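You operate a simulated robot arm through the tools that you are given. There is no shell and no other tool. Be economical: measure what you need, move in short steps, check, and stop when the job is done.

The job below is to be done with a simulated robot arm. You get a single attempt, and the scene is never put back.

TASK
Stack the grey disc, the spring and the cap on the low cup, then press the can shut.
Fine: slide in, hold the lever till the lamp turns green, slide out again.
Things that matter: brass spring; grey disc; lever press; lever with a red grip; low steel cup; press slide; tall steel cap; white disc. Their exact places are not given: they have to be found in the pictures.

Only the result counts: the job must be done as asked and must still hold three seconds after the hand-in. Knocking over, shifting, dropping, spilling or breaking anything else fails it. A push-on lid holds only when it is set on centred and level and pressed home; a screw cap is set on level and turned clockwise until tight.

THE ROBOT
A 7-joint arm with a two-finger parallel gripper on a trunk, on a base that drives. Base frame: it is fixed to the floor where the robot stands at the start and does not move with it; the origin is under the middle of the robot, x ahead of it, y to its left, z up; the surface under the hand at the start is at about z = 0.9. Readings come in m, rad, newtons and seconds.
Its first joint turns from -2.897 to 2.897 rad. Places, roughly: lever press [0.7, 0.4, 1.1]; lever with a red grip [0.6, 0.3, 1.2]; low steel cup (4x4x2 cm) [0.6, 0.4, 1]; press slide [0.6, 0.4, 0.9]; tall steel cap (4x4x4 cm) [0.7, 0.1, 0.9]. Payload 3.43 kg.
The TCP is the grasp point between the finger pads, 0.03 m short of the fingertips. In the tool frame z runs along the fingers and y along their closing line. The gripper opens to 0.094 m. The fingers are 0.028 m wide and 0.01 m thick; the gripper's body (0.05 by 0.096 m) begins 0.055 m behind the TCP.
Orientation is that of the tool frame in the base frame, as [roll, pitch, yaw] about the fixed x, y, z axes, in that order (R = Rz(yaw) Ry(pitch) Rx(roll)). With the fingers straight down and closing along the base's y, the tool's x points along the base's -x, its y along +y and its z along -z.

THE INTERFACE
- The arm moves only by the tool move_arm. Its argument "increments" is a list of rows, each an object of numbers (a shift or turn left out is 0, a gripper value left out holds the last): "grip": the finger opening in m, from 0 to 0.094; "dx", "dy", "dz": the shift along the base's x, y, z in m; "ax", "ay", "az": the turn, a rotation vector about the base's x, y, z in rad. In form: [{"grip": .., "dx": .., "dy": .., "dz": .., "ax": .., "ay": .., "az": ..}, ...]. A call has 1 to 20 rows; each row shifts and turns the commanded pose from where the row before left it. A row lasts 0.2 s, in which the tool goes at most 0.05 m and 0.15 rad; a call with a longer step from one row to the next is refused whole, and so is a gripper value outside its range. A pose out of reach is approached as far as the arm can. The call stops where the force on the tool passes 90 N (or 10 N more than at its start, if that is more) or the arm is blocked; 0.2 s more then pass. Each finger travels about 0.045 m/s and halts on what it meets, pressing with about 24 N; the grip force reading is that of the motor and also rises with nothing between the fingers. The clock runs only during rows and for 0.2 s after the last one: add rows that do not move to give the fingers time. It gives the time, the measured TCP pose, the force on the tool (base axes), the opening and the grip force at its end, in the units of the frame above (readings bear some noise), with the torque about the TCP (base axes, N m) and any sound that the robot's microphone picked up.
- Cameras (640 x 400 px; columns grow to the right, rows downward): "scene" is now at [0.5108, 0.2395, 1.3209]; the picture's right is [0.27, -0.96, 0.00], its down [-0.40, -0.11, -0.91] and it looks along [0.87, 0.25, -0.42] (base axes); focal length 214 px, centre (320, 200). "wrist" rides on the gripper at [0.076, 0.014, -0.103] in the tool frame; the picture's right is [-0.18, 0.98, 0.00], its down [-0.75, -0.14, -0.64] and it looks along [-0.63, -0.12, 0.77] (tool axes); focal length 243 px, centre (320, 200).
- get_image(camera): a new picture of that camera. It takes no simulated time.
- slide_trunk(by): slides the trunk up (or, below 0, down) by that many m; the arm and the scene camera ride with it, the base frame stays. It gives what a move gives, with no picture.
- drive_base(legs): drives the robot by 1 to 6 legs, each [ahead, left, turn to the left] in m, m and rad, along the robot's own axes; the way and the turn of a leg run together, so that a leg with both is an arc; at most 1.5 m and 3.142 rad a leg. The arm and the cameras ride along, it lands a little off, and it stops where it bumps. It gives what a move gives.
- aim_head(pan, tilt): turns the head with the scene camera to pan (to the left, within 1.798 rad either way) and tilt (down, from -0.506 to 1.204), counted from straight ahead of the robot. It gives what a move gives.
- measure_at(camera, pixels): for up to 12 pixels [column, row] of the newest picture of that camera ("zoom" is the newest enlarged one), the place [x, y, z] in the base frame of the surface seen there, good to about 0.002 m. It takes no simulated time.
- zoom(camera, box): a new picture of the part [left, top, right, bottom] of that camera's present view, enlarged. It takes no simulated time.
- sign_off(): hands the job in; it is judged then, once.

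Work in short steps. Measure before you move; look again where a grasp or a placing could have gone wrong, and mend it. You have 80 turns and 52 pictures in all, those below and enlarged ones among them. Open the gripper and draw the arm clear of the work before you hand the job in, unless the task says otherwise; then end with one line.

The tools are called after "Call:" by a JSON object that holds its "op" and its "data". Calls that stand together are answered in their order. move_arm: Moves the arm, as the interface text tells. Its arguments: {"type":"object","properties":{"increments":{"type":"array","items":{"type":"object","properties":{"grip":{"type":"number"},"dx":{"type":"number"},"dy":{"type":"number"},"dz":{"type":"number"},"ax":{"type":"number"},"ay":{"type":"number"},"az":{"type":"number"}}}}},"required":["increments"]} The other tools are called the same way: slide_trunk (by) slides the trunk up or down; drive_base (legs) drives the base; aim_head (pan, tilt) turns the head that bears the scene camera; get_image (camera) takes a picture; measure_at (camera, pixels) gives the place of the surface under pixels of a picture; zoom (camera, box) takes an enlarged picture of a part of a camera's view; sign_off () hands the job in.

At the start:

```text
time_s: 0.0
eef_pos: [0.6712, 0.1821, 1.3986]
orientation: [-3.141, 0.001, 3.14]
ft_force: [0.4, -1.3, 0.4]
ft_torque: [-0.01, 0.0, 0.01]
opening: 0.094
finger_force: 0.1
trunk travel left (down, up): [-0.4, 0.09]
robot x, y, heading: [0.0017, 0.0036, 0.003]
head pan, tilt: [0.276, 0.431]
```

scene: 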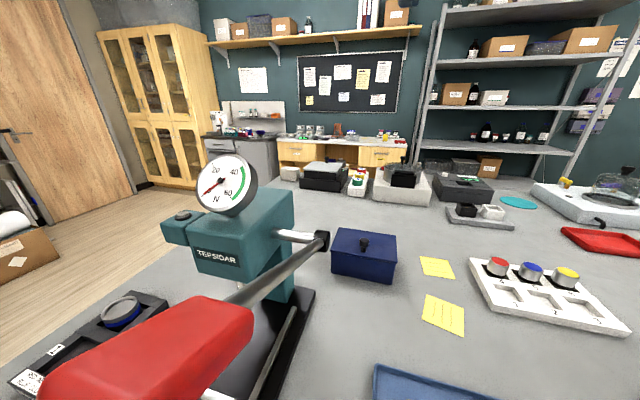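
wrist: 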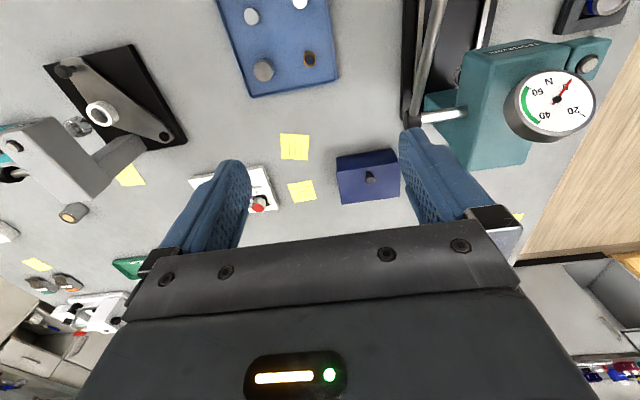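

The wrist view shows a blue tray with round parts around (265,40), and the press sits to the left. I aim the head downward to see both the tray and the press.

Call:
{"op": "aim_head", "data": {"pan": 0.0, "tilt": 1.0}}

Call:
{"op": "get_image", "data": {"camera": "scene"}}

```text
time_s: 1.0
eef_pos: [0.6717, 0.1822, 1.3977]
orientation: [3.141, 0.0, 3.14]
ft_force: [0.0, 0.3, -0.5]
ft_torque: [-0.02, 0.0, -0.02]
opening: 0.0941
finger_force: 0.1
trunk travel left (down, up): [-0.4, 0.09]
robot x, y, heading: [0.0008, 0.0009, -0.001]
head pan, tilt: [0.0, 1.0]
```

```text
49 pictures are left
```

scene: 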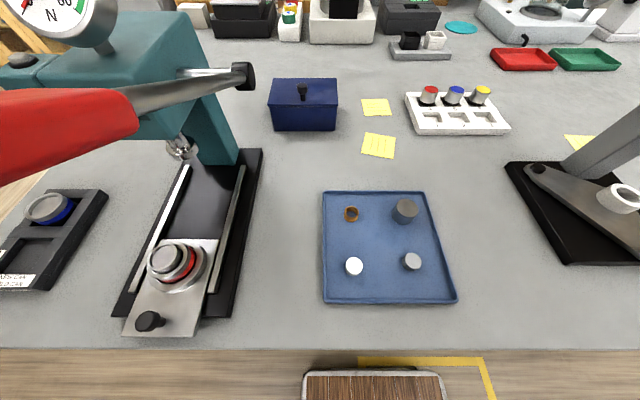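

The tray has the spring (351,213), cap (405,210), white disc (354,266) and grey disc (412,261). The slide is out with the cup at (173,262). I enlarge both.

Call:
{"op": "zoom", "data": {"camera": "scene", "box": [310, 180, 470, 310]}}

Call:
{"op": "measure_at", "data": {"camera": "scene", "pixels": [[351, 208], [405, 202], [354, 263], [412, 258], [390, 240], [149, 318], [175, 250], [190, 300], [143, 320], [215, 240], [172, 262]]}}

Call:
{"op": "zoom", "data": {"camera": "scene", "box": [100, 130, 280, 350]}}

```text
3.08 times, centred on (390, 245) of scene
```

zoom: 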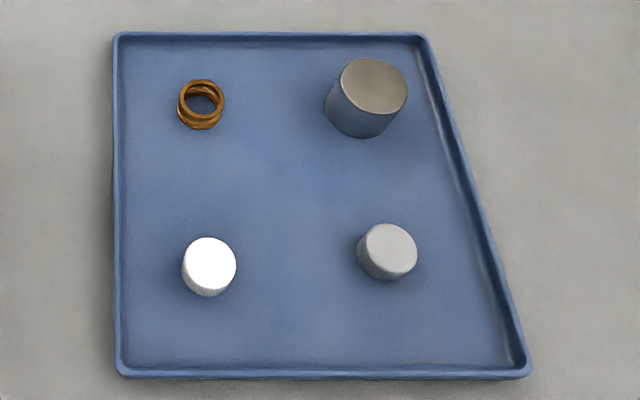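

```text
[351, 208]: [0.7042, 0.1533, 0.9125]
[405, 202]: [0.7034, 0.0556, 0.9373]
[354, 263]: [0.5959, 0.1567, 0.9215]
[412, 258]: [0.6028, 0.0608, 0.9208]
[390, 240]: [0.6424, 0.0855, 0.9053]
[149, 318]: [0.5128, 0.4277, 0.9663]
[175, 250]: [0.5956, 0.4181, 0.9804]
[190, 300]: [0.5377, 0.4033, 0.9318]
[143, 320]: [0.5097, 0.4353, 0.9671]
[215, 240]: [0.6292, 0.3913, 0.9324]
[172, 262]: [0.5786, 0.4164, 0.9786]
```

```text
1.82 times, centred on (190, 240) of scene
```

zoom: 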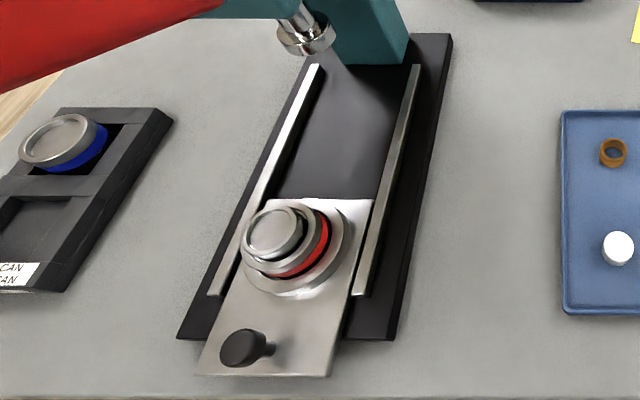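

Something sits on the cup already perhaps; I enlarge the cup and the left-hand holder with its label.

Call:
{"op": "zoom", "data": {"camera": "scene", "box": [130, 225, 226, 300]}}

Call:
{"op": "measure_at", "data": {"camera": "zoom", "pixels": [[230, 110], [230, 160], [230, 200], [160, 160], [300, 160], [340, 200], [250, 260], [400, 200], [250, 300]]}}

Call:
{"op": "zoom", "data": {"camera": "scene", "box": [0, 180, 120, 300]}}

```text
5.33 times, centred on (178, 262) of scene
```

zoom: 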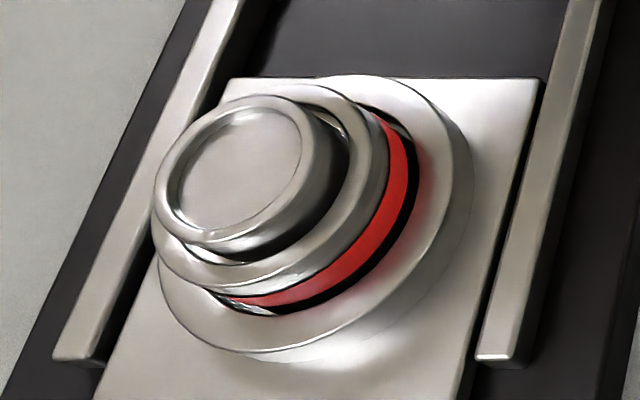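

```text
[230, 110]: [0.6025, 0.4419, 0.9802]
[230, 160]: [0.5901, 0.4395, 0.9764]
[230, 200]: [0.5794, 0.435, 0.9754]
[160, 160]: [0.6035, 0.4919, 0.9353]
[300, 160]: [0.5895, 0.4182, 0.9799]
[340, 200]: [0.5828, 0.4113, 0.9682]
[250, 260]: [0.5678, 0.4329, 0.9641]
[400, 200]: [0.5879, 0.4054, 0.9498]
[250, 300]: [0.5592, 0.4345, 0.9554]
```

```text
3.33 times, centred on (60, 240) of scene
```

zoom: 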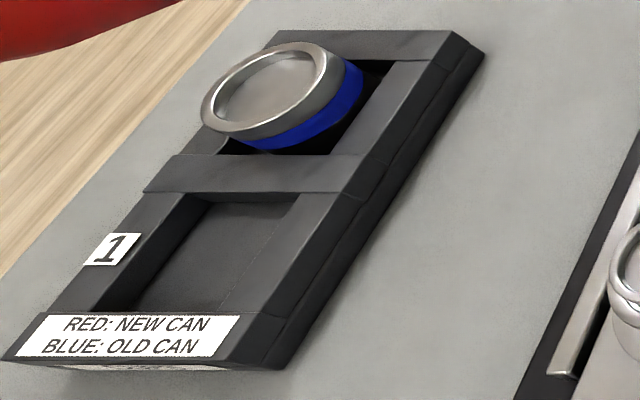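

The can on the slide has a red band (new can). Now I measure the lever, press head, and the tray parts' sizes.

Call:
{"op": "zoom", "data": {"camera": "scene", "box": [0, 0, 280, 200]}}

Call:
{"op": "measure_at", "data": {"camera": "zoom", "pixels": [[20, 300], [100, 310], [200, 290], [310, 245], [300, 215], [200, 220], [400, 200], [550, 165], [420, 320], [410, 350], [40, 400], [130, 210]]}}

```text
2.00 times, centred on (140, 100) of scene
```

zoom: 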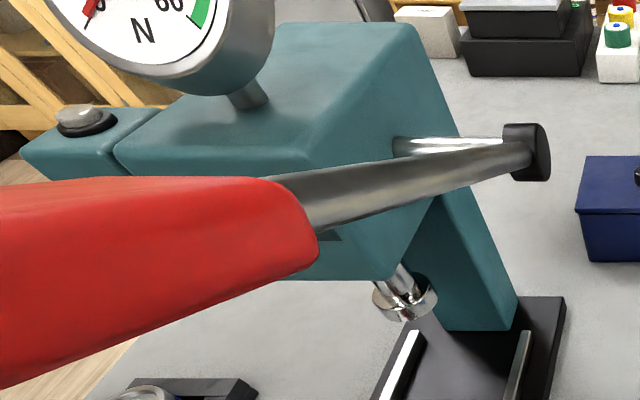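

```text
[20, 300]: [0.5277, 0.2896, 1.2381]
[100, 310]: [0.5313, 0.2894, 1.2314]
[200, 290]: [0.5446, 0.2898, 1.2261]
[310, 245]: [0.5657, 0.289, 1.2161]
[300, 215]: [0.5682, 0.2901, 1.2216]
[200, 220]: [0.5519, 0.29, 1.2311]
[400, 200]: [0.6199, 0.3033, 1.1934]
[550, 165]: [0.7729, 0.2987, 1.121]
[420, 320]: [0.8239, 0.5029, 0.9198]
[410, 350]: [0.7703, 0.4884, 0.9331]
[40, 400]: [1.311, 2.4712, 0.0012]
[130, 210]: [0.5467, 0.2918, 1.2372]
```

I measure the press head front, the ram, the floor object at (370,385), and the tray pieces' outlines.

Call:
{"op": "measure_at", "data": {"camera": "scene", "pixels": [[100, 80], [60, 85], [170, 136], [140, 133], [20, 62], [370, 385], [310, 372], [180, 145], [190, 153], [175, 156], [420, 360], [460, 390]]}}

Call:
{"op": "zoom", "data": {"camera": "scene", "box": [380, 190, 440, 280]}}

Call:
{"op": "measure_at", "data": {"camera": "zoom", "pixels": [[258, 60], [258, 86], [258, 130], [205, 86], [310, 86], [205, 306], [205, 340], [265, 306], [235, 285], [235, 310], [235, 330]]}}

```text
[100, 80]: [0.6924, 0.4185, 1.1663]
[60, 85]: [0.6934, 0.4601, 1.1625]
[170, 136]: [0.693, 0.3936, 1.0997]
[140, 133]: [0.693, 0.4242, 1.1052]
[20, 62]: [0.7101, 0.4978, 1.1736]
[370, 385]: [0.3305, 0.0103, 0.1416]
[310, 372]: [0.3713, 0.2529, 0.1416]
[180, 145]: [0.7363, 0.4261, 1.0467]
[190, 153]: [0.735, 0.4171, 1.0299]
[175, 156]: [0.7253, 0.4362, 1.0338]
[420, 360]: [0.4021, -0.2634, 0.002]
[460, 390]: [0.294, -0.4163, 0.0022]
```

```text
4.44 times, centred on (410, 235) of scene
```

zoom: 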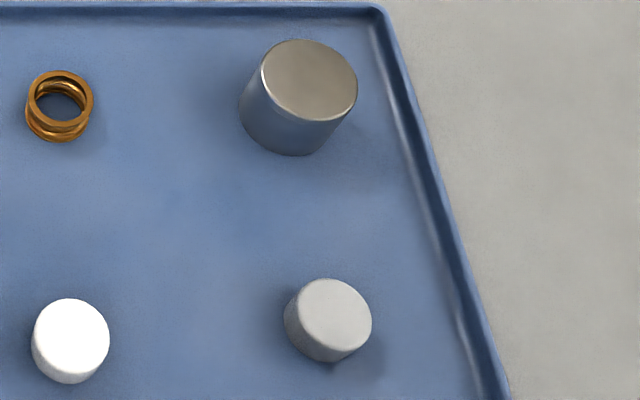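

```text
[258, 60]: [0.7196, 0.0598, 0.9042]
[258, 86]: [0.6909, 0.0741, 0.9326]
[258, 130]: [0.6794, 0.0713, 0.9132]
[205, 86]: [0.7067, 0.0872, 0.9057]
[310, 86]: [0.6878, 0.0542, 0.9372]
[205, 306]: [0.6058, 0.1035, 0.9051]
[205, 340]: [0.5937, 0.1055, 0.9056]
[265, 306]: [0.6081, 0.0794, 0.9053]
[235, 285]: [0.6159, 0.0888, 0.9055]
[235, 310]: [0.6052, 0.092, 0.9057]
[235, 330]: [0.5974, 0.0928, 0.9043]
```

The lever grip lies at y≈0.29, z≈1.23, close to the arm's line to the can from here. I'll raise the trunk, retract the arm a bit and drive back and left so that the arm works straight ahead onto the can, clear of the lever.

Call:
{"op": "slide_trunk", "data": {"by": 0.09}}

Call:
{"op": "drive_base", "data": {"legs": [[-0.12, 0, 0], [0, 0.45, 0]]}}

Call:
{"op": "get_image", "data": {"camera": "scene"}}

Call:
{"op": "get_image", "data": {"camera": "wrist"}}

```text
time_s: 2.2
eef_pos: [0.6717, 0.1822, 1.4892]
orientation: [-3.141, -0.001, 3.141]
ft_force: [0.1, 0.0, 0.2]
ft_torque: [-0.02, -0.02, -0.02]
opening: 0.0937
finger_force: 0.0
trunk travel left (down, up): [-0.49, 0.0]
robot x, y, heading: [0.0023, 0.001, -0.002]
head pan, tilt: [0.0, 1.0]
```

```text
time_s: 5.8
eef_pos: [0.5523, 0.6372, 1.4891]
orientation: [3.141, 0.003, -3.139]
ft_force: [-0.6, 0.4, 0.3]
ft_torque: [0.02, 0.01, 0.0]
opening: 0.0941
finger_force: 0.1
trunk travel left (down, up): [-0.49, 0.0]
robot x, y, heading: [-0.1194, 0.456, 0.005]
head pan, tilt: [0.0, 1.0]
```

```text
42 pictures are left
```

scene: 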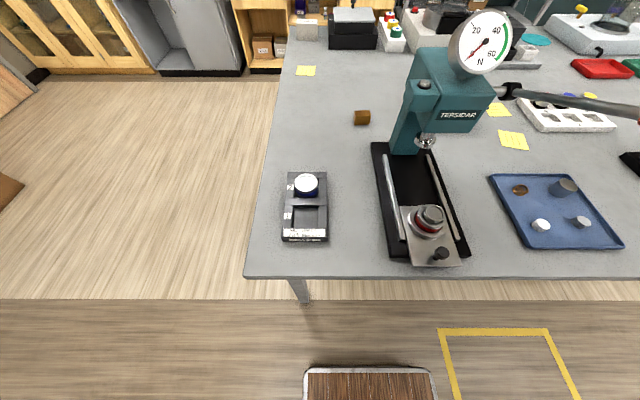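

```text
41 pictures are left
```

wrist: 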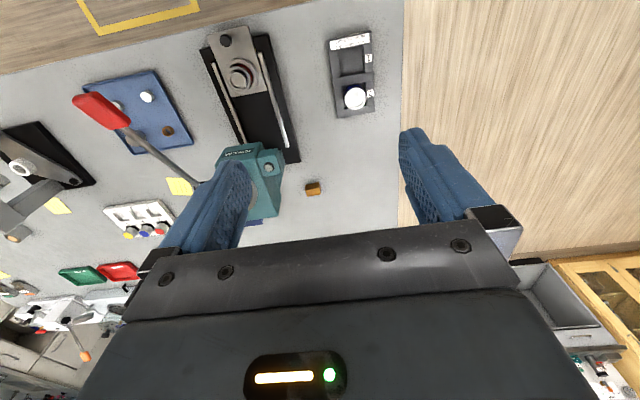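

The base landed at (-0.119, 0.456). I enlarge the can from this steeper view.

Call:
{"op": "aim_head", "data": {"pan": -0.45, "tilt": 0.9}}

Call:
{"op": "get_image", "data": {"camera": "scene"}}

```text
time_s: 6.7
eef_pos: [0.552, 0.638, 1.4878]
orientation: [-3.14, 0.002, -3.14]
ft_force: [0.0, -0.1, -0.4]
ft_torque: [-0.01, -0.03, -0.03]
opening: 0.094
finger_force: 0.1
trunk travel left (down, up): [-0.49, 0.0]
robot x, y, heading: [-0.121, 0.4563, 0.001]
head pan, tilt: [-0.45, 0.901]
```

```text
40 pictures are left
```

scene: 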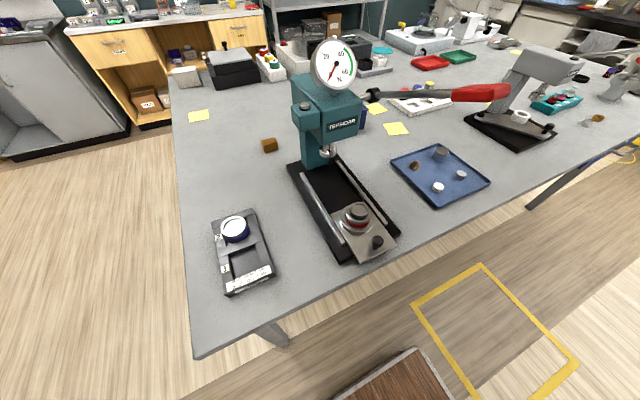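

I enlarge the tray and the can in this view and measure top-face centres.

Call:
{"op": "zoom", "data": {"camera": "scene", "box": [395, 140, 495, 205]}}

Call:
{"op": "zoom", "data": {"camera": "scene", "box": [325, 195, 405, 255]}}

```text
6.15 times, centred on (445, 172) of scene
```

zoom: 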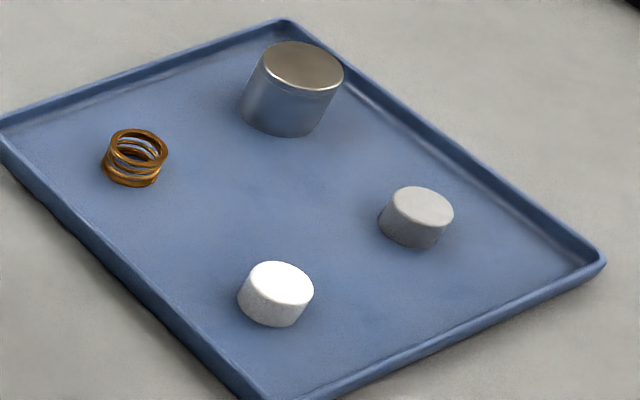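

```text
6.67 times, centred on (365, 225) of scene
```

zoom: 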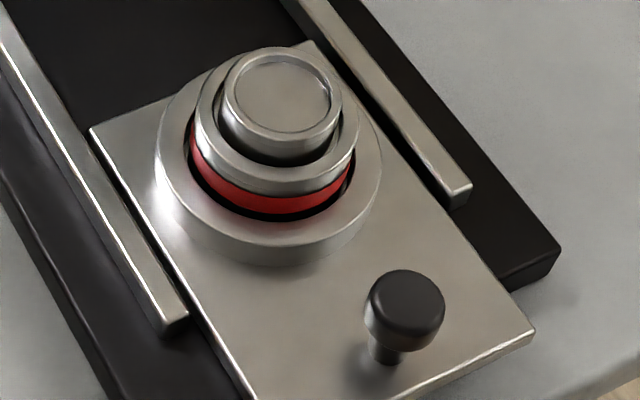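

The can (red band) stands in the nest, with the low cup rising from its opening. I measure the cup's rim edges in this enlarged view.

Call:
{"op": "measure_at", "data": {"camera": "zoom", "pixels": [[277, 95], [226, 95], [340, 95], [285, 50], [277, 136], [277, 145], [277, 180], [201, 110], [354, 125], [230, 90], [330, 90], [400, 295]]}}

Call:
{"op": "zoom", "data": {"camera": "scene", "box": [395, 140, 495, 205]}}

Call:
{"op": "measure_at", "data": {"camera": "zoom", "pixels": [[421, 206], [392, 206], [451, 208], [421, 189], [421, 224], [305, 64], [265, 64], [342, 70], [305, 44], [300, 86], [140, 131], [140, 186]]}}

```text
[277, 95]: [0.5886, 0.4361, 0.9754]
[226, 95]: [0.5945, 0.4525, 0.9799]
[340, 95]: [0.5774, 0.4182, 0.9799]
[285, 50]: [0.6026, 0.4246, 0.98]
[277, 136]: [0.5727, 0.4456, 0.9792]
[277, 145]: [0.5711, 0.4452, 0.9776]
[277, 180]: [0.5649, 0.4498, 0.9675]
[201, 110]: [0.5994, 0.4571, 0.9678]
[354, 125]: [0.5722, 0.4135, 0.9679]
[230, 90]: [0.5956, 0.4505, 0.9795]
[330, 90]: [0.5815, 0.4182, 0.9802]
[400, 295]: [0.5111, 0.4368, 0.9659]
```

```text
6.15 times, centred on (445, 172) of scene
```

zoom: 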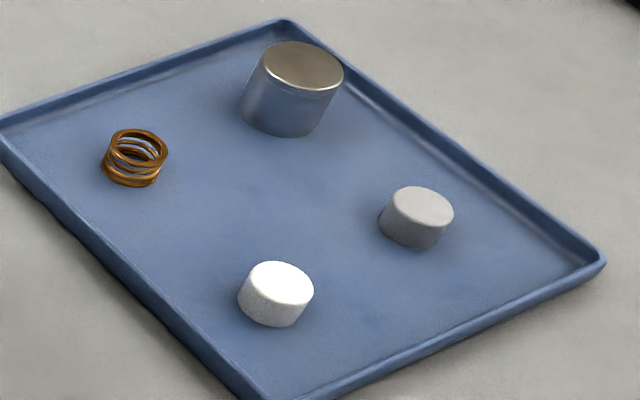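

```text
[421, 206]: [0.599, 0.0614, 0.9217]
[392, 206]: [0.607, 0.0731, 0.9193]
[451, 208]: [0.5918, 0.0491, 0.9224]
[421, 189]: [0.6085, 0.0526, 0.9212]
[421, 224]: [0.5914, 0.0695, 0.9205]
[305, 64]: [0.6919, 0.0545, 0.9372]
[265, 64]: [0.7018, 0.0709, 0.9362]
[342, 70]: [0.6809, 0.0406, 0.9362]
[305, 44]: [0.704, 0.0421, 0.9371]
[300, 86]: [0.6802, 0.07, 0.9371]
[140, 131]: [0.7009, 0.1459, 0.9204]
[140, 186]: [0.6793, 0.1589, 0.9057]
```

Cup centre ≈(0.587,0.435), rim z≈0.980, recess floor ≈0.9755. Disc centre ≈(0.5995,0.061), top 0.921, about 28 mm across; cap centre ≈(0.692,0.056), about 37 mm. I lower the trunk back and move over the disc at safe height.

Call:
{"op": "slide_trunk", "data": {"by": -0.09}}

Call:
{"op": "move_arm", "data": {"increments": [{"dy": -0.048}, {"dy": -0.048}, {"dy": -0.048}, {"dy": -0.048}, {"dy": -0.048}, {"dy": -0.048}, {"dy": -0.048}, {"dy": -0.048}, {"dy": -0.048}, {"dy": -0.048}, {"dy": -0.048}, {"dy": -0.049}, {"dx": 0.0475}, {"dz": -0.048}, {"dz": -0.048}, {"dz": -0.048}, {"dz": -0.048}, {"dz": -0.048}, {"dz": -0.048}, {"dz": -0.048}]}}

Call:
{"op": "get_image", "data": {"camera": "wrist"}}

```text
time_s: 8.0
eef_pos: [0.5515, 0.638, 1.398]
orientation: [3.141, -0.001, -3.141]
ft_force: [0.0, -0.4, -0.6]
ft_torque: [0.03, 0.0, 0.01]
opening: 0.0939
finger_force: 0.2
trunk travel left (down, up): [-0.4, 0.09]
robot x, y, heading: [-0.1192, 0.4578, 0.002]
head pan, tilt: [-0.45, 0.901]
```

```text
time_s: 12.2
eef_pos: [0.5978, 0.0638, 1.062]
orientation: [-3.141, 0.0, -3.139]
ft_force: [0.4, -0.7, 0.9]
ft_torque: [-0.01, -0.03, -0.01]
opening: 0.0939
finger_force: 0.2
trunk travel left (down, up): [-0.4, 0.09]
robot x, y, heading: [-0.1231, 0.4537, 0.001]
head pan, tilt: [-0.45, 0.901]
```

```text
36 pictures are left
```

wrist: 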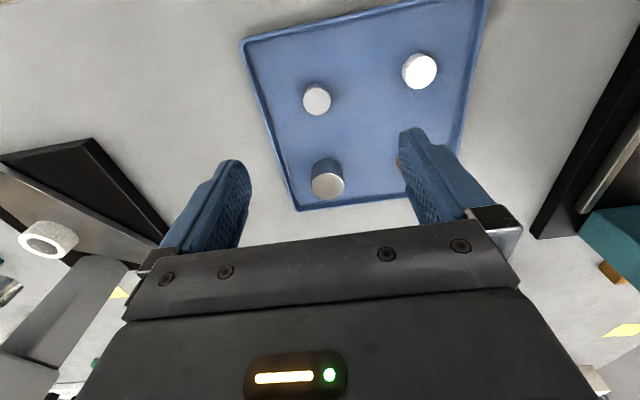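

The grey disc is seen at (317,97), right where expected below the TCP. I measure it and the other pieces from here.

Call:
{"op": "measure_at", "data": {"camera": "wrist", "pixels": [[317, 97], [305, 97], [329, 97], [317, 87], [317, 108], [327, 186], [312, 186], [342, 186], [327, 173]]}}

```text
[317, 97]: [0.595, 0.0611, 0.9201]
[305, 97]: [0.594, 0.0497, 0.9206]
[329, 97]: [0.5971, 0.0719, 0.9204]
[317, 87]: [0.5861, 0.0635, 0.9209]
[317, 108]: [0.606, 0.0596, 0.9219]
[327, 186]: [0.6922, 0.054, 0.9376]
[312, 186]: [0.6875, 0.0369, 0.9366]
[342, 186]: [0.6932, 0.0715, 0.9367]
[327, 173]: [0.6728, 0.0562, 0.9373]
```

Disc centre ≈(0.599,0.061). I narrow the opening and descend to TCP z≈0.943 (tips 0.913) to hold the upper half of the disc.

Call:
{"op": "move_arm", "data": {"increments": [{"grip": 0.055, "dx": 0.001, "dy": -0.0025}, {"dz": -0.04}, {"dz": -0.04}, {}]}}

Call:
{"op": "move_arm", "data": {"increments": [{"dz": -0.02}, {"dz": -0.019}, {}]}}

Call:
{"op": "get_image", "data": {"camera": "wrist"}}

```text
time_s: 13.2
eef_pos: [0.6009, 0.06, 0.9815]
orientation: [-3.141, 0.0, -3.139]
ft_force: [-0.3, -0.1, -0.3]
ft_torque: [0.0, 0.01, 0.0]
opening: 0.0549
finger_force: 0.0
trunk travel left (down, up): [-0.4, 0.09]
robot x, y, heading: [-0.1225, 0.4552, 0.0]
head pan, tilt: [-0.45, 0.901]
```

```text
time_s: 14.0
eef_pos: [0.5999, 0.0597, 0.9436]
orientation: [3.141, -0.001, -3.14]
ft_force: [0.1, 0.7, 0.1]
ft_torque: [0.0, 0.0, -0.01]
opening: 0.0549
finger_force: 0.0
trunk travel left (down, up): [-0.4, 0.09]
robot x, y, heading: [-0.1203, 0.4558, -0.0]
head pan, tilt: [-0.45, 0.901]
```

```text
35 pictures are left
```

wrist: 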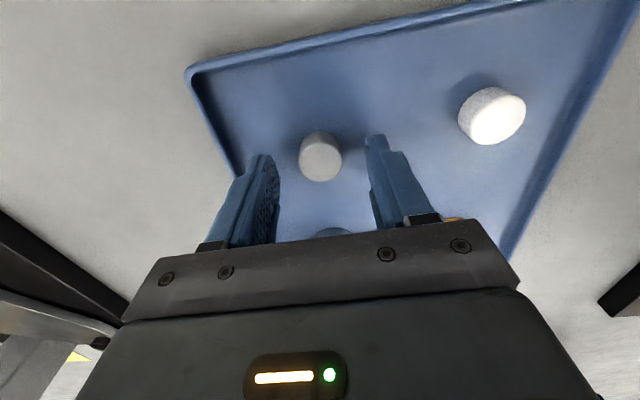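

The disc at (320,158) is between the fingers; I check its x relative to the TCP before closing.

Call:
{"op": "zoom", "data": {"camera": "wrist", "box": [270, 110, 370, 210]}}

Call:
{"op": "measure_at", "data": {"camera": "wrist", "pixels": [[321, 142], [321, 146], [321, 150], [321, 160], [321, 170], [321, 176], [321, 179], [321, 182], [305, 160], [338, 160]]}}

```text
4.00 times, centred on (320, 160) of wrist
```

zoom: 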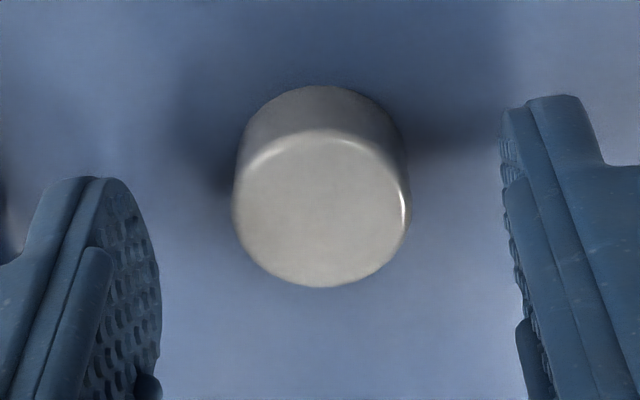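

```text
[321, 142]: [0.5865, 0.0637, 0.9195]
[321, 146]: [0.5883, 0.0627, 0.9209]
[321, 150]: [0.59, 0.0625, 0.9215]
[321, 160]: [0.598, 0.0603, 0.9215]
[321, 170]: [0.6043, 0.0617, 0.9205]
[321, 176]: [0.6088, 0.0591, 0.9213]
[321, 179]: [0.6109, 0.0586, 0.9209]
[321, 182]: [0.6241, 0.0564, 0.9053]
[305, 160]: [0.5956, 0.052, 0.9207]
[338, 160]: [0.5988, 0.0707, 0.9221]
```

Top-face centre is ≈(0.599,0.060), within 1 mm of the TCP. I nudge and close.

Call:
{"op": "move_arm", "data": {"increments": [{"dx": -0.001}, {"grip": 0.0}, {}, {}, {}, {}]}}

Call:
{"op": "zoom", "data": {"camera": "wrist", "box": [270, 110, 370, 210]}}

```text
time_s: 15.4
eef_pos: [0.5985, 0.0611, 0.9445]
orientation: [3.141, 0.0, -3.14]
ft_force: [0.8, -0.2, 2.0]
ft_torque: [0.0, -0.06, -0.01]
opening: 0.0246
finger_force: 24.2
trunk travel left (down, up): [-0.4, 0.09]
robot x, y, heading: [-0.1199, 0.4592, 0.008]
head pan, tilt: [-0.45, 0.901]
```

```text
4.00 times, centred on (320, 160) of wrist
```

zoom: 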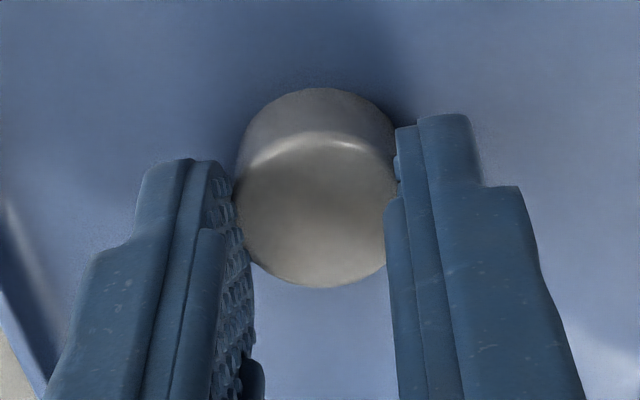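

Gripped (opening 24.6 mm). I lift high over the lever and carry the disc above the cup.

Call:
{"op": "move_arm", "data": {"increments": [{"dz": 0.02}, {"dz": 0.046}, {"dz": 0.046}, {"dz": 0.046}, {"dz": 0.046}, {"dz": 0.046}, {"dz": 0.046}, {"dz": 0.046}, {"dz": 0.046}, {"dz": 0.046}, {"dx": -0.0115}, {"dy": 0.046}, {"dy": 0.047}, {"dy": 0.047}, {"dy": 0.047}, {"dy": 0.047}, {"dy": 0.047}, {"dy": 0.047}, {"dy": 0.046}, {}]}}

Call:
{"op": "move_arm", "data": {"increments": [{"dz": -0.048}, {"dz": -0.048}, {"dz": -0.048}, {"dz": -0.048}, {"dz": -0.048}, {"dz": -0.048}, {"dz": -0.03}, {"dz": -0.02}, {}]}}

Call:
{"op": "get_image", "data": {"camera": "wrist"}}

```text
time_s: 19.6
eef_pos: [0.5869, 0.4329, 1.3775]
orientation: [-3.141, 0.0, -3.14]
ft_force: [-0.1, -0.5, 0.1]
ft_torque: [0.03, 0.02, 0.0]
opening: 0.0
finger_force: 24.4
trunk travel left (down, up): [-0.4, 0.09]
robot x, y, heading: [-0.1173, 0.4592, 0.005]
head pan, tilt: [-0.45, 0.901]
```

```text
time_s: 21.6
eef_pos: [0.5867, 0.4314, 1.0385]
orientation: [3.141, 0.002, -3.138]
ft_force: [-1.1, 0.0, 0.3]
ft_torque: [-0.04, -0.03, 0.01]
opening: 0.0002
finger_force: 24.0
trunk travel left (down, up): [-0.4, 0.09]
robot x, y, heading: [-0.1179, 0.4539, -0.0]
head pan, tilt: [-0.45, 0.901]
```

```text
32 pictures are left
```

wrist: 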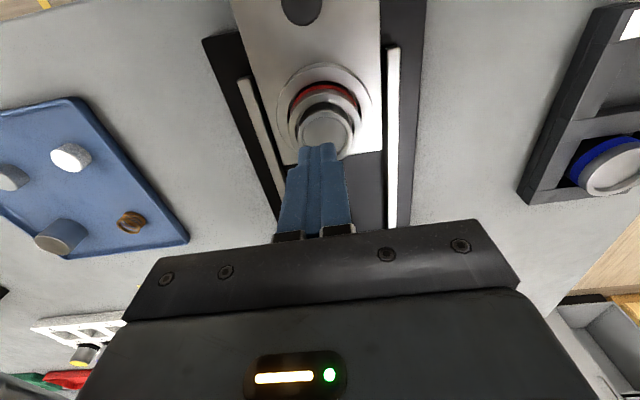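

The opening reads 0: the disc slipped out at the lift and it's still in the tray at (10,178). While here, I enlarge the cup and measure its centre from above, then return for a deeper grip.

Call:
{"op": "zoom", "data": {"camera": "wrist", "box": [270, 50, 390, 170]}}

Call:
{"op": "measure_at", "data": {"camera": "wrist", "pixels": [[299, 128], [351, 128], [325, 107], [325, 127], [305, 128], [346, 128], [320, 113], [317, 98], [317, 68]]}}

Call:
{"op": "measure_at", "data": {"camera": "zoom", "pixels": [[155, 265], [440, 265], [290, 190], [290, 200], [290, 210], [290, 220], [180, 265], [400, 265]]}}

```text
3.33 times, centred on (330, 110) of wrist
```

zoom: 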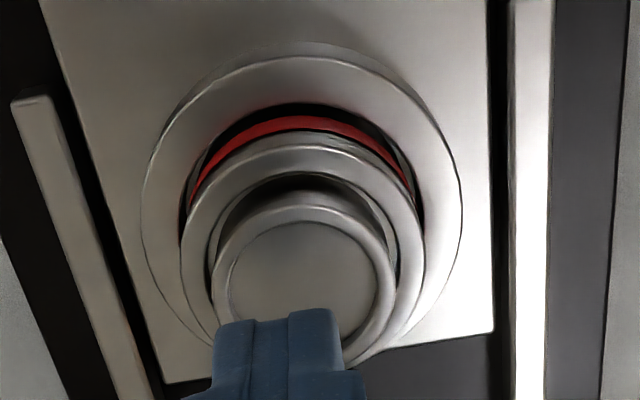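

```text
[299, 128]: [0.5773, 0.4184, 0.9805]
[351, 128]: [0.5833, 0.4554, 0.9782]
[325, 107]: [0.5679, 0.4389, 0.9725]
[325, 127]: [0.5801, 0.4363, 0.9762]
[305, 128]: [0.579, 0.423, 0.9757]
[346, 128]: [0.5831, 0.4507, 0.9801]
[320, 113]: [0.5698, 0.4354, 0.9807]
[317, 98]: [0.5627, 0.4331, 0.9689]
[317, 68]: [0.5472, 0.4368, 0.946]
```

```text
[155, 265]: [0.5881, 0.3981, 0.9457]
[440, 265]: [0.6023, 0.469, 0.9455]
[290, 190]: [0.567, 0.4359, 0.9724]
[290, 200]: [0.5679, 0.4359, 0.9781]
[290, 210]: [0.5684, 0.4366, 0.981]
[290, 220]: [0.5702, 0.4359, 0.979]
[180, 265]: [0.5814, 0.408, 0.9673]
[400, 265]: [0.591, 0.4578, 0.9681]
```

Cup centre confirmed ≈(0.587,0.436). I go back to above the disc, opening the fingers.

Call:
{"op": "move_arm", "data": {"increments": [{"dz": 0.048}, {"dz": 0.048}, {"dz": 0.048}, {"dz": 0.048}, {"dz": 0.048}, {"dz": 0.048}, {"dz": 0.05}, {"dy": -0.046}, {"dy": -0.047}, {"dy": -0.047}, {"dy": -0.047}, {"dy": -0.047}, {"dy": -0.047}, {"dy": -0.047}, {"dy": -0.046}, {"dx": 0.0125, "grip": 0.055}, {}]}}

Call:
{"op": "move_arm", "data": {"increments": [{"dz": -0.048}, {"dz": -0.048}, {"dz": -0.048}, {"dz": -0.048}, {"dz": -0.048}, {"dz": -0.048}, {"dz": -0.048}, {"dz": -0.048}, {}]}}

Call:
{"op": "get_image", "data": {"camera": "wrist"}}

```text
time_s: 25.2
eef_pos: [0.5991, 0.0574, 1.3792]
orientation: [-3.141, 0.0, -3.139]
ft_force: [-0.9, 0.6, -0.7]
ft_torque: [0.0, -0.01, 0.0]
opening: 0.0508
finger_force: 0.0
trunk travel left (down, up): [-0.4, 0.09]
robot x, y, heading: [-0.1159, 0.4551, -0.0]
head pan, tilt: [-0.45, 0.901]
```

```text
time_s: 27.2
eef_pos: [0.6018, 0.0592, 0.9915]
orientation: [3.141, 0.001, -3.139]
ft_force: [-0.4, -0.9, 0.1]
ft_torque: [0.0, -0.01, 0.0]
opening: 0.0551
finger_force: 0.1
trunk travel left (down, up): [-0.4, 0.09]
robot x, y, heading: [-0.1152, 0.4534, 0.004]
head pan, tilt: [-0.45, 0.901]
```

```text
30 pictures are left
```

wrist: 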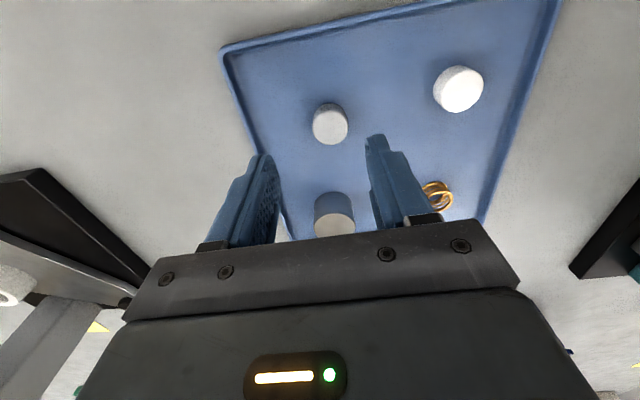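

The disc is still upright at (330,124). I measure it again.

Call:
{"op": "zoom", "data": {"camera": "wrist", "box": [290, 85, 370, 165]}}

Call:
{"op": "measure_at", "data": {"camera": "wrist", "pixels": [[330, 127], [315, 127], [346, 127], [330, 113], [330, 141]]}}

Call:
{"op": "measure_at", "data": {"camera": "wrist", "pixels": [[330, 127], [316, 127], [345, 127], [330, 114], [330, 142], [330, 128]]}}

```text
5.00 times, centred on (330, 125) of wrist
```

zoom: 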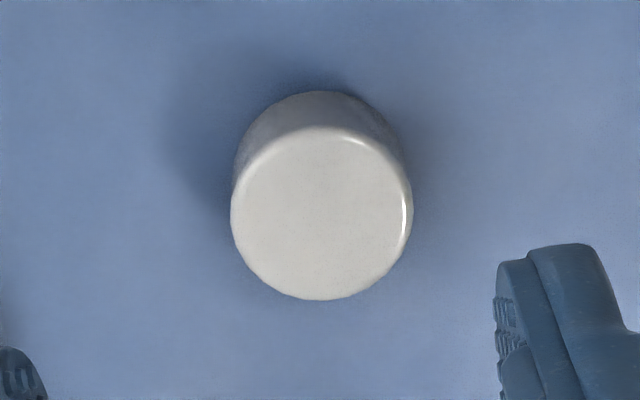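

```text
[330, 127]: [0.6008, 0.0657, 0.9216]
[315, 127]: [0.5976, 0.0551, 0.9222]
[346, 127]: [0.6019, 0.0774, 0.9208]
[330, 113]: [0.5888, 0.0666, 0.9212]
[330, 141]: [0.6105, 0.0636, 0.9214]
```

```text
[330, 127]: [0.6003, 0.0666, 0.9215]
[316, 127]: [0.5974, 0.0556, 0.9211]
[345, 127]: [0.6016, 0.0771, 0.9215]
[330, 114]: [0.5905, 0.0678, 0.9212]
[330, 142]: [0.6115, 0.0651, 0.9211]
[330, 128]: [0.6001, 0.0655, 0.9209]
```

Disc centre now ≈(0.600,0.066). I shift +7 mm in y, go down to TCP z≈0.938 and close.

Call:
{"op": "move_arm", "data": {"increments": [{"dy": 0.0068}, {"dz": -0.03}, {"dz": -0.0225}, {}, {}, {"grip": 0.0}, {}, {}, {}, {}]}}

Call:
{"op": "move_arm", "data": {"increments": [{"dz": 0.01}, {"dz": 0.02}, {}]}}

Call:
{"op": "get_image", "data": {"camera": "wrist"}}

```text
time_s: 29.4
eef_pos: [0.6006, 0.0644, 0.9415]
orientation: [-3.14, 0.0, -3.141]
ft_force: [-0.1, 0.8, 0.1]
ft_torque: [0.0, -0.05, 0.01]
opening: 0.0258
finger_force: 23.3
trunk travel left (down, up): [-0.4, 0.09]
robot x, y, heading: [-0.1167, 0.4534, 0.001]
head pan, tilt: [-0.45, 0.901]
```

```text
time_s: 30.2
eef_pos: [0.6, 0.0646, 0.9713]
orientation: [-3.141, 0.0, -3.139]
ft_force: [-1.3, -0.9, -0.3]
ft_torque: [-0.01, 0.02, 0.01]
opening: 0.0257
finger_force: 23.8
trunk travel left (down, up): [-0.4, 0.09]
robot x, y, heading: [-0.1213, 0.4569, 0.005]
head pan, tilt: [-0.45, 0.901]
```

```text
28 pictures are left
```

wrist: 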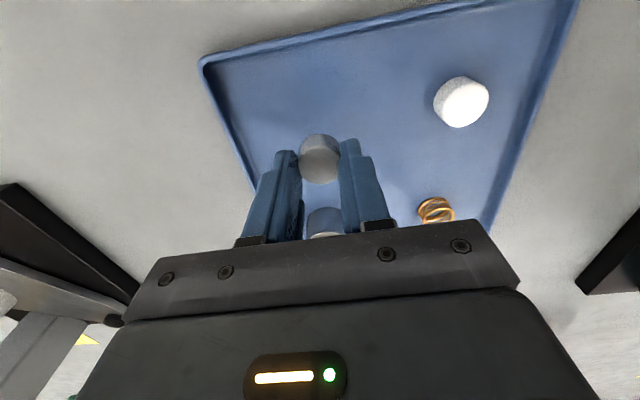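

The disc is held (opening 25.7 mm). I lift it more gently over the lever to the cup.

Call:
{"op": "move_arm", "data": {"increments": [{"dz": 0.02}, {"dz": 0.03}, {"dz": 0.04}, {"dz": 0.045}, {"dz": 0.045}, {"dz": 0.045}, {"dz": 0.045}, {"dz": 0.045}, {"dz": 0.045}, {"dz": 0.04}, {"dx": -0.013, "dy": 0.02}, {"dy": 0.045}, {"dy": 0.045}, {"dy": 0.045}, {"dy": 0.045}, {"dy": 0.045}, {"dy": 0.045}, {"dy": 0.045}, {"dy": 0.036}, {}]}}

Call:
{"op": "move_arm", "data": {"increments": [{"dz": -0.03}, {"dz": -0.045}, {"dz": -0.045}, {"dz": -0.045}, {"dz": -0.045}, {"dz": -0.045}, {"dz": -0.045}, {"dz": -0.03}, {}]}}

Call:
{"op": "get_image", "data": {"camera": "wrist"}}

```text
time_s: 34.4
eef_pos: [0.5849, 0.4369, 1.3719]
orientation: [-3.141, 0.0, -3.141]
ft_force: [0.7, 0.5, 0.1]
ft_torque: [0.01, 0.0, -0.01]
opening: 0.0258
finger_force: 24.7
trunk travel left (down, up): [-0.4, 0.09]
robot x, y, heading: [-0.1217, 0.4525, 0.002]
head pan, tilt: [-0.45, 0.901]
```

```text
time_s: 36.4
eef_pos: [0.5873, 0.4374, 1.0401]
orientation: [-3.141, -0.001, -3.139]
ft_force: [-0.1, 0.4, 1.1]
ft_torque: [0.02, 0.0, 0.0]
opening: 0.0257
finger_force: 24.1
trunk travel left (down, up): [-0.4, 0.09]
robot x, y, heading: [-0.1215, 0.454, -0.001]
head pan, tilt: [-0.45, 0.901]
```

```text
27 pictures are left
```

wrist: 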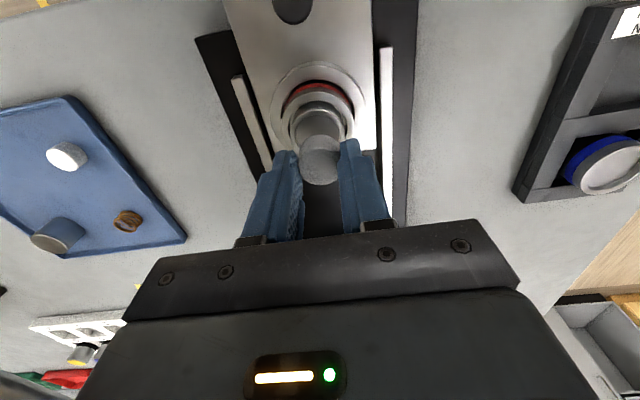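

The disc hangs above the cup. I enlarge to check the alignment.

Call:
{"op": "zoom", "data": {"camera": "wrist", "box": [270, 80, 370, 190]}}

Call:
{"op": "measure_at", "data": {"camera": "wrist", "pixels": [[320, 160], [304, 160], [336, 160], [320, 142], [320, 179], [318, 110], [319, 106], [319, 103], [298, 128], [342, 126]]}}

```text
3.64 times, centred on (320, 135) of wrist
```

zoom: 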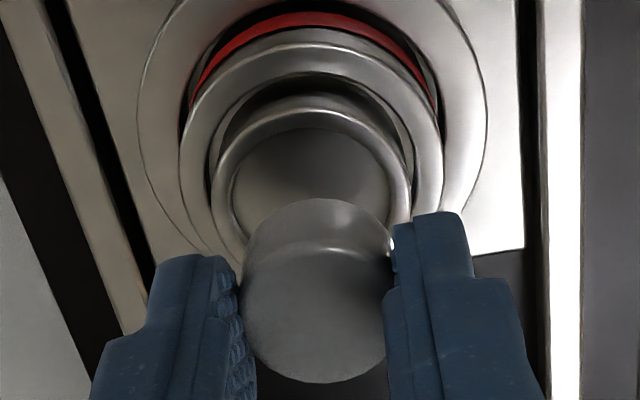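

```text
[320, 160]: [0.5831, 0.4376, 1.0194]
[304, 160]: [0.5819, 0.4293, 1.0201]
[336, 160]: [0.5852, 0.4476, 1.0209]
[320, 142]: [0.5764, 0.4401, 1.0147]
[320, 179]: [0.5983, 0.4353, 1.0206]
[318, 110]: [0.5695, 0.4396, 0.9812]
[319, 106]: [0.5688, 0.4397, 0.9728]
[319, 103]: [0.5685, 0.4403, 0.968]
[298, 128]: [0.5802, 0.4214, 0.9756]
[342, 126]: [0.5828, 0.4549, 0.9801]
```

Disc is level, centre ≈(0.587,0.4375), bottom ≈1.0045; cup centre y ≈0.436. I shift slightly, lower 27 mm and release.

Call:
{"op": "move_arm", "data": {"increments": [{"dy": -0.0015}, {"dz": -0.015}, {"dz": -0.009}, {"dz": -0.002}, {"dz": -0.0015}, {}]}}

Call:
{"op": "zoom", "data": {"camera": "wrist", "box": [270, 80, 370, 190]}}

Call:
{"op": "measure_at", "data": {"camera": "zoom", "pixels": [[316, 312], [316, 280], [316, 350], [260, 312], [370, 312]]}}

```text
time_s: 37.8
eef_pos: [0.5848, 0.4354, 1.0129]
orientation: [3.141, 0.001, -3.139]
ft_force: [-0.4, 0.4, -0.9]
ft_torque: [-0.01, 0.01, 0.02]
opening: 0.0259
finger_force: 23.5
trunk travel left (down, up): [-0.4, 0.09]
robot x, y, heading: [-0.1184, 0.4556, -0.002]
head pan, tilt: [-0.45, 0.901]
```

```text
3.64 times, centred on (320, 135) of wrist
```

zoom: 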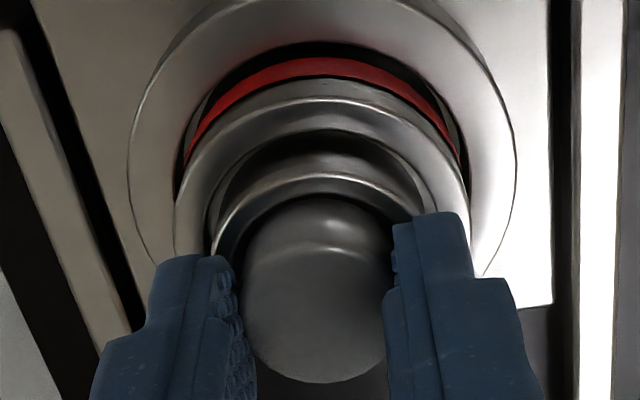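

```text
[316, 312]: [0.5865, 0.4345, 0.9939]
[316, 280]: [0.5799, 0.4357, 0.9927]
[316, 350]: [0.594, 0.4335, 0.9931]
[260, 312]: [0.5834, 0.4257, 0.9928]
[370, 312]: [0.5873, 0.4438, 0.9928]
```

Disc centred ≈(0.5865,0.4345), bottom ≈1.5 mm above the recess floor. I lower 1 mm, release and rise.

Call:
{"op": "move_arm", "data": {"increments": [{"dz": -0.001, "dy": 0.0005}, {"grip": 0.03}, {"grip": 0.045}, {}, {}, {"dz": 0.02}, {"dz": 0.04}, {"dz": 0.04}, {}]}}

Call:
{"op": "zoom", "data": {"camera": "wrist", "box": [260, 40, 380, 160]}}

```text
time_s: 39.8
eef_pos: [0.5851, 0.4373, 1.1123]
orientation: [3.141, 0.0, -3.14]
ft_force: [-0.1, 0.4, 0.1]
ft_torque: [-0.01, 0.01, 0.03]
opening: 0.0451
finger_force: 0.1
trunk travel left (down, up): [-0.4, 0.09]
robot x, y, heading: [-0.1234, 0.4562, -0.003]
head pan, tilt: [-0.45, 0.901]
```

```text
3.33 times, centred on (320, 100) of wrist
```

zoom: 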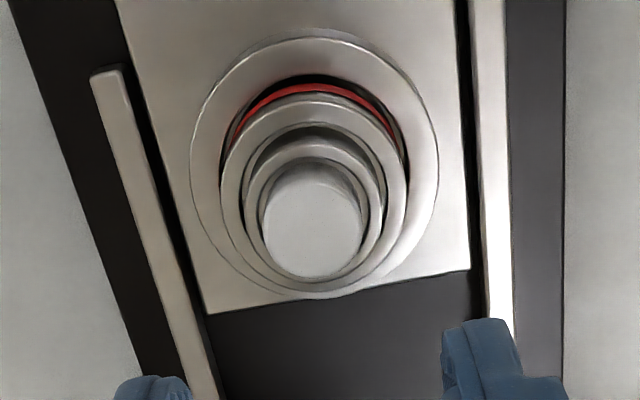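

The disc sits in the cup recess. I measure its level and centre.

Call:
{"op": "measure_at", "data": {"camera": "zoom", "pixels": [[312, 230], [268, 230], [355, 230], [312, 195], [312, 270], [249, 210], [382, 210], [310, 143], [310, 284], [224, 200], [407, 200]]}}

```text
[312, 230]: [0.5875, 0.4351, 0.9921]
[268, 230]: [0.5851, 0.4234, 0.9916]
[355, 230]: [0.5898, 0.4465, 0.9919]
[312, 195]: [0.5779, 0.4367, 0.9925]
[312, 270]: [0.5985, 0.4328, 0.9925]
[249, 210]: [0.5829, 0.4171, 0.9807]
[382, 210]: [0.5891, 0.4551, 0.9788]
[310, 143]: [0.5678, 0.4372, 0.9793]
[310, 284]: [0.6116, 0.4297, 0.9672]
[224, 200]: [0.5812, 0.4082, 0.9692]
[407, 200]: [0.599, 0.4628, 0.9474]
```

Disc level, top 0.992, centre (0.5875,0.435). Next the spring: I rise, cross over the lever, and go above it.

Call:
{"op": "move_arm", "data": {"increments": [{"dz": 0.045}, {"dz": 0.045}, {"dz": 0.045}, {"dz": 0.045}, {"dz": 0.045}, {"dz": 0.045}, {"dy": -0.045}, {"dy": -0.045}, {"dy": -0.045}, {"dy": -0.045}, {"dy": -0.045}, {"dy": -0.045}, {"dy": -0.014}, {"dx": 0.045}, {"dx": 0.045}, {"dx": 0.014}, {}]}}

Call:
{"op": "move_arm", "data": {"increments": [{"dz": -0.045}, {"dz": -0.045}, {"dz": -0.045}, {"dz": -0.045}, {"dz": -0.045}, {"dz": -0.045}, {"dz": -0.045}, {"dz": -0.045}, {}]}}

Call:
{"op": "get_image", "data": {"camera": "wrist"}}

```text
time_s: 43.4
eef_pos: [0.6904, 0.1513, 1.3831]
orientation: [-3.142, 0.001, -3.14]
ft_force: [0.0, -0.3, 0.3]
ft_torque: [0.01, -0.01, -0.02]
opening: 0.0453
finger_force: 0.1
trunk travel left (down, up): [-0.4, 0.09]
robot x, y, heading: [-0.1205, 0.4526, -0.001]
head pan, tilt: [-0.45, 0.901]
```

```text
time_s: 45.4
eef_pos: [0.6906, 0.1507, 1.0229]
orientation: [3.141, 0.0, -3.14]
ft_force: [-0.4, 0.4, 0.5]
ft_torque: [-0.02, 0.0, -0.03]
opening: 0.045
finger_force: 0.1
trunk travel left (down, up): [-0.4, 0.09]
robot x, y, heading: [-0.1225, 0.4549, 0.002]
head pan, tilt: [-0.45, 0.901]
```

```text
23 pictures are left
```

wrist: 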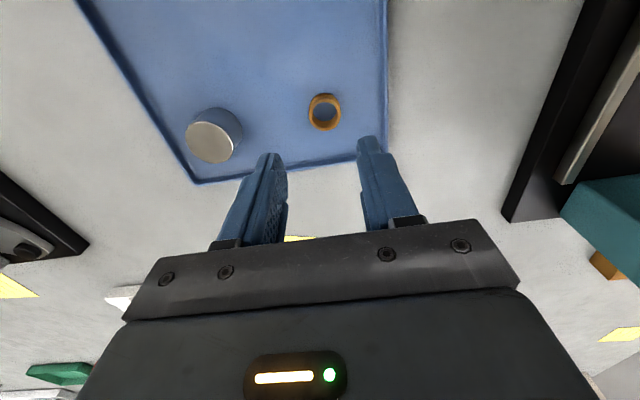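

The spring is at (325,112). I measure its top ring edges and the cap from here.

Call:
{"op": "measure_at", "data": {"camera": "wrist", "pixels": [[312, 112], [339, 112], [325, 97], [325, 98], [325, 127], [325, 129], [324, 113], [211, 142], [189, 142], [233, 142], [211, 124], [211, 160]]}}

```text
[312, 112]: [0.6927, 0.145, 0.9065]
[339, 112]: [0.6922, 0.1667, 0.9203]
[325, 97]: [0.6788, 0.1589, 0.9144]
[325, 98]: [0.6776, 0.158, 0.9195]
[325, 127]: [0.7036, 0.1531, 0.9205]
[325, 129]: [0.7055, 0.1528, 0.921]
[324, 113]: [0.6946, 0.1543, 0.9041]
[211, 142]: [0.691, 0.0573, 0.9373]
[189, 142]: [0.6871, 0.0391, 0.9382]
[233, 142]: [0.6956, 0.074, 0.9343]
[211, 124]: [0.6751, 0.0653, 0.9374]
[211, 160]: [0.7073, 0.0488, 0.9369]
```

Spring ring centre ≈(0.6915,0.1555), top 0.9205. I align, descend to TCP z≈0.938 and close.

Call:
{"op": "move_arm", "data": {"increments": [{"dx": 0.001, "dy": 0.0047}, {"dz": -0.035}, {"dz": -0.03}, {"dz": -0.0195}, {}, {}, {"grip": 0.0}, {}, {}, {}, {}]}}

Call:
{"op": "move_arm", "data": {"increments": [{"dz": 0.01}, {"dz": 0.02}, {}]}}

Call:
{"op": "zoom", "data": {"camera": "wrist", "box": [220, 80, 420, 230]}}

```text
time_s: 47.8
eef_pos: [0.6915, 0.1572, 0.9381]
orientation: [3.14, 0.0, -3.139]
ft_force: [0.3, 0.4, -0.2]
ft_torque: [0.01, 0.02, -0.03]
opening: 0.0251
finger_force: 23.8
trunk travel left (down, up): [-0.4, 0.09]
robot x, y, heading: [-0.1235, 0.4551, 0.0]
head pan, tilt: [-0.45, 0.901]
```

```text
time_s: 48.6
eef_pos: [0.6903, 0.1579, 0.9673]
orientation: [-3.14, -0.001, -3.139]
ft_force: [0.4, 0.3, -0.6]
ft_torque: [-0.03, -0.01, 0.0]
opening: 0.0254
finger_force: 24.3
trunk travel left (down, up): [-0.4, 0.09]
robot x, y, heading: [-0.119, 0.4571, 0.003]
head pan, tilt: [-0.45, 0.901]
```

```text
2.67 times, centred on (320, 155) of wrist
```

zoom: 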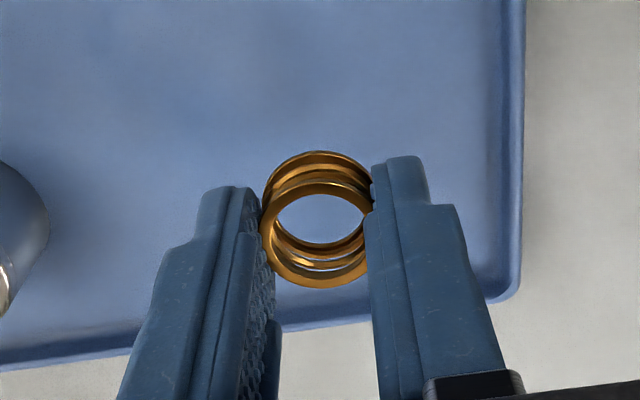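

The spring is held. I lift over the lever and carry it above the disc.

Call:
{"op": "move_arm", "data": {"increments": [{"dz": 0.02}, {"dz": 0.033}, {"dz": 0.045}, {"dz": 0.045}, {"dz": 0.045}, {"dz": 0.045}, {"dz": 0.045}, {"dz": 0.045}, {"dz": 0.045}, {"dz": 0.045}, {"dx": -0.035}, {"dx": -0.035}, {"dx": -0.034, "dy": 0.02}, {"dy": 0.043}, {"dy": 0.043}, {"dy": 0.043}, {"dy": 0.043}, {"dy": 0.043}, {"dy": 0.043}, {}]}}

Call:
{"op": "move_arm", "data": {"increments": [{"dz": -0.03}, {"dz": -0.045}, {"dz": -0.045}, {"dz": -0.045}, {"dz": -0.045}, {"dz": -0.045}, {"dz": -0.045}, {"dz": -0.035}, {}]}}

Call:
{"op": "zoom", "data": {"camera": "wrist", "box": [260, 80, 380, 200]}}

```text
time_s: 52.8
eef_pos: [0.5885, 0.4336, 1.3816]
orientation: [3.141, 0.0, -3.14]
ft_force: [-1.0, 0.4, -1.1]
ft_torque: [-0.01, -0.01, 0.01]
opening: 0.0255
finger_force: 24.0
trunk travel left (down, up): [-0.4, 0.09]
robot x, y, heading: [-0.1196, 0.4601, -0.001]
head pan, tilt: [-0.45, 0.901]
```

```text
time_s: 54.8
eef_pos: [0.5879, 0.4338, 1.0438]
orientation: [-3.14, 0.0, -3.138]
ft_force: [0.8, -0.5, -0.5]
ft_torque: [0.0, -0.02, 0.0]
opening: 0.0249
finger_force: 24.3
trunk travel left (down, up): [-0.4, 0.09]
robot x, y, heading: [-0.1251, 0.4522, 0.006]
head pan, tilt: [-0.45, 0.901]
```

```text
3.33 times, centred on (320, 140) of wrist
```

zoom: 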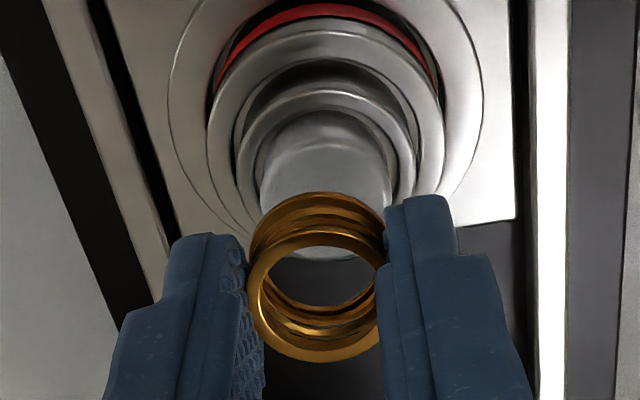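

I measure the spring ring's edges against the disc.

Call:
{"op": "measure_at", "data": {"camera": "zoom", "pixels": [[316, 357], [316, 350], [316, 243], [316, 238], [256, 300], [375, 330], [265, 265], [316, 205], [320, 195], [320, 165]]}}

```text
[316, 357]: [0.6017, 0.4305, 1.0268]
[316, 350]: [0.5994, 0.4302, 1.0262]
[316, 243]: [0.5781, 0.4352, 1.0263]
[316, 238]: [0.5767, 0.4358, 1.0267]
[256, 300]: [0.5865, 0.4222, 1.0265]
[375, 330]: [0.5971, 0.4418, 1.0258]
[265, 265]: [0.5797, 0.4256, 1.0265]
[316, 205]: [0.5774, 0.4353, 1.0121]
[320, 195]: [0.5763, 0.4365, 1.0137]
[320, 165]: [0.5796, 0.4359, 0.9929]
```

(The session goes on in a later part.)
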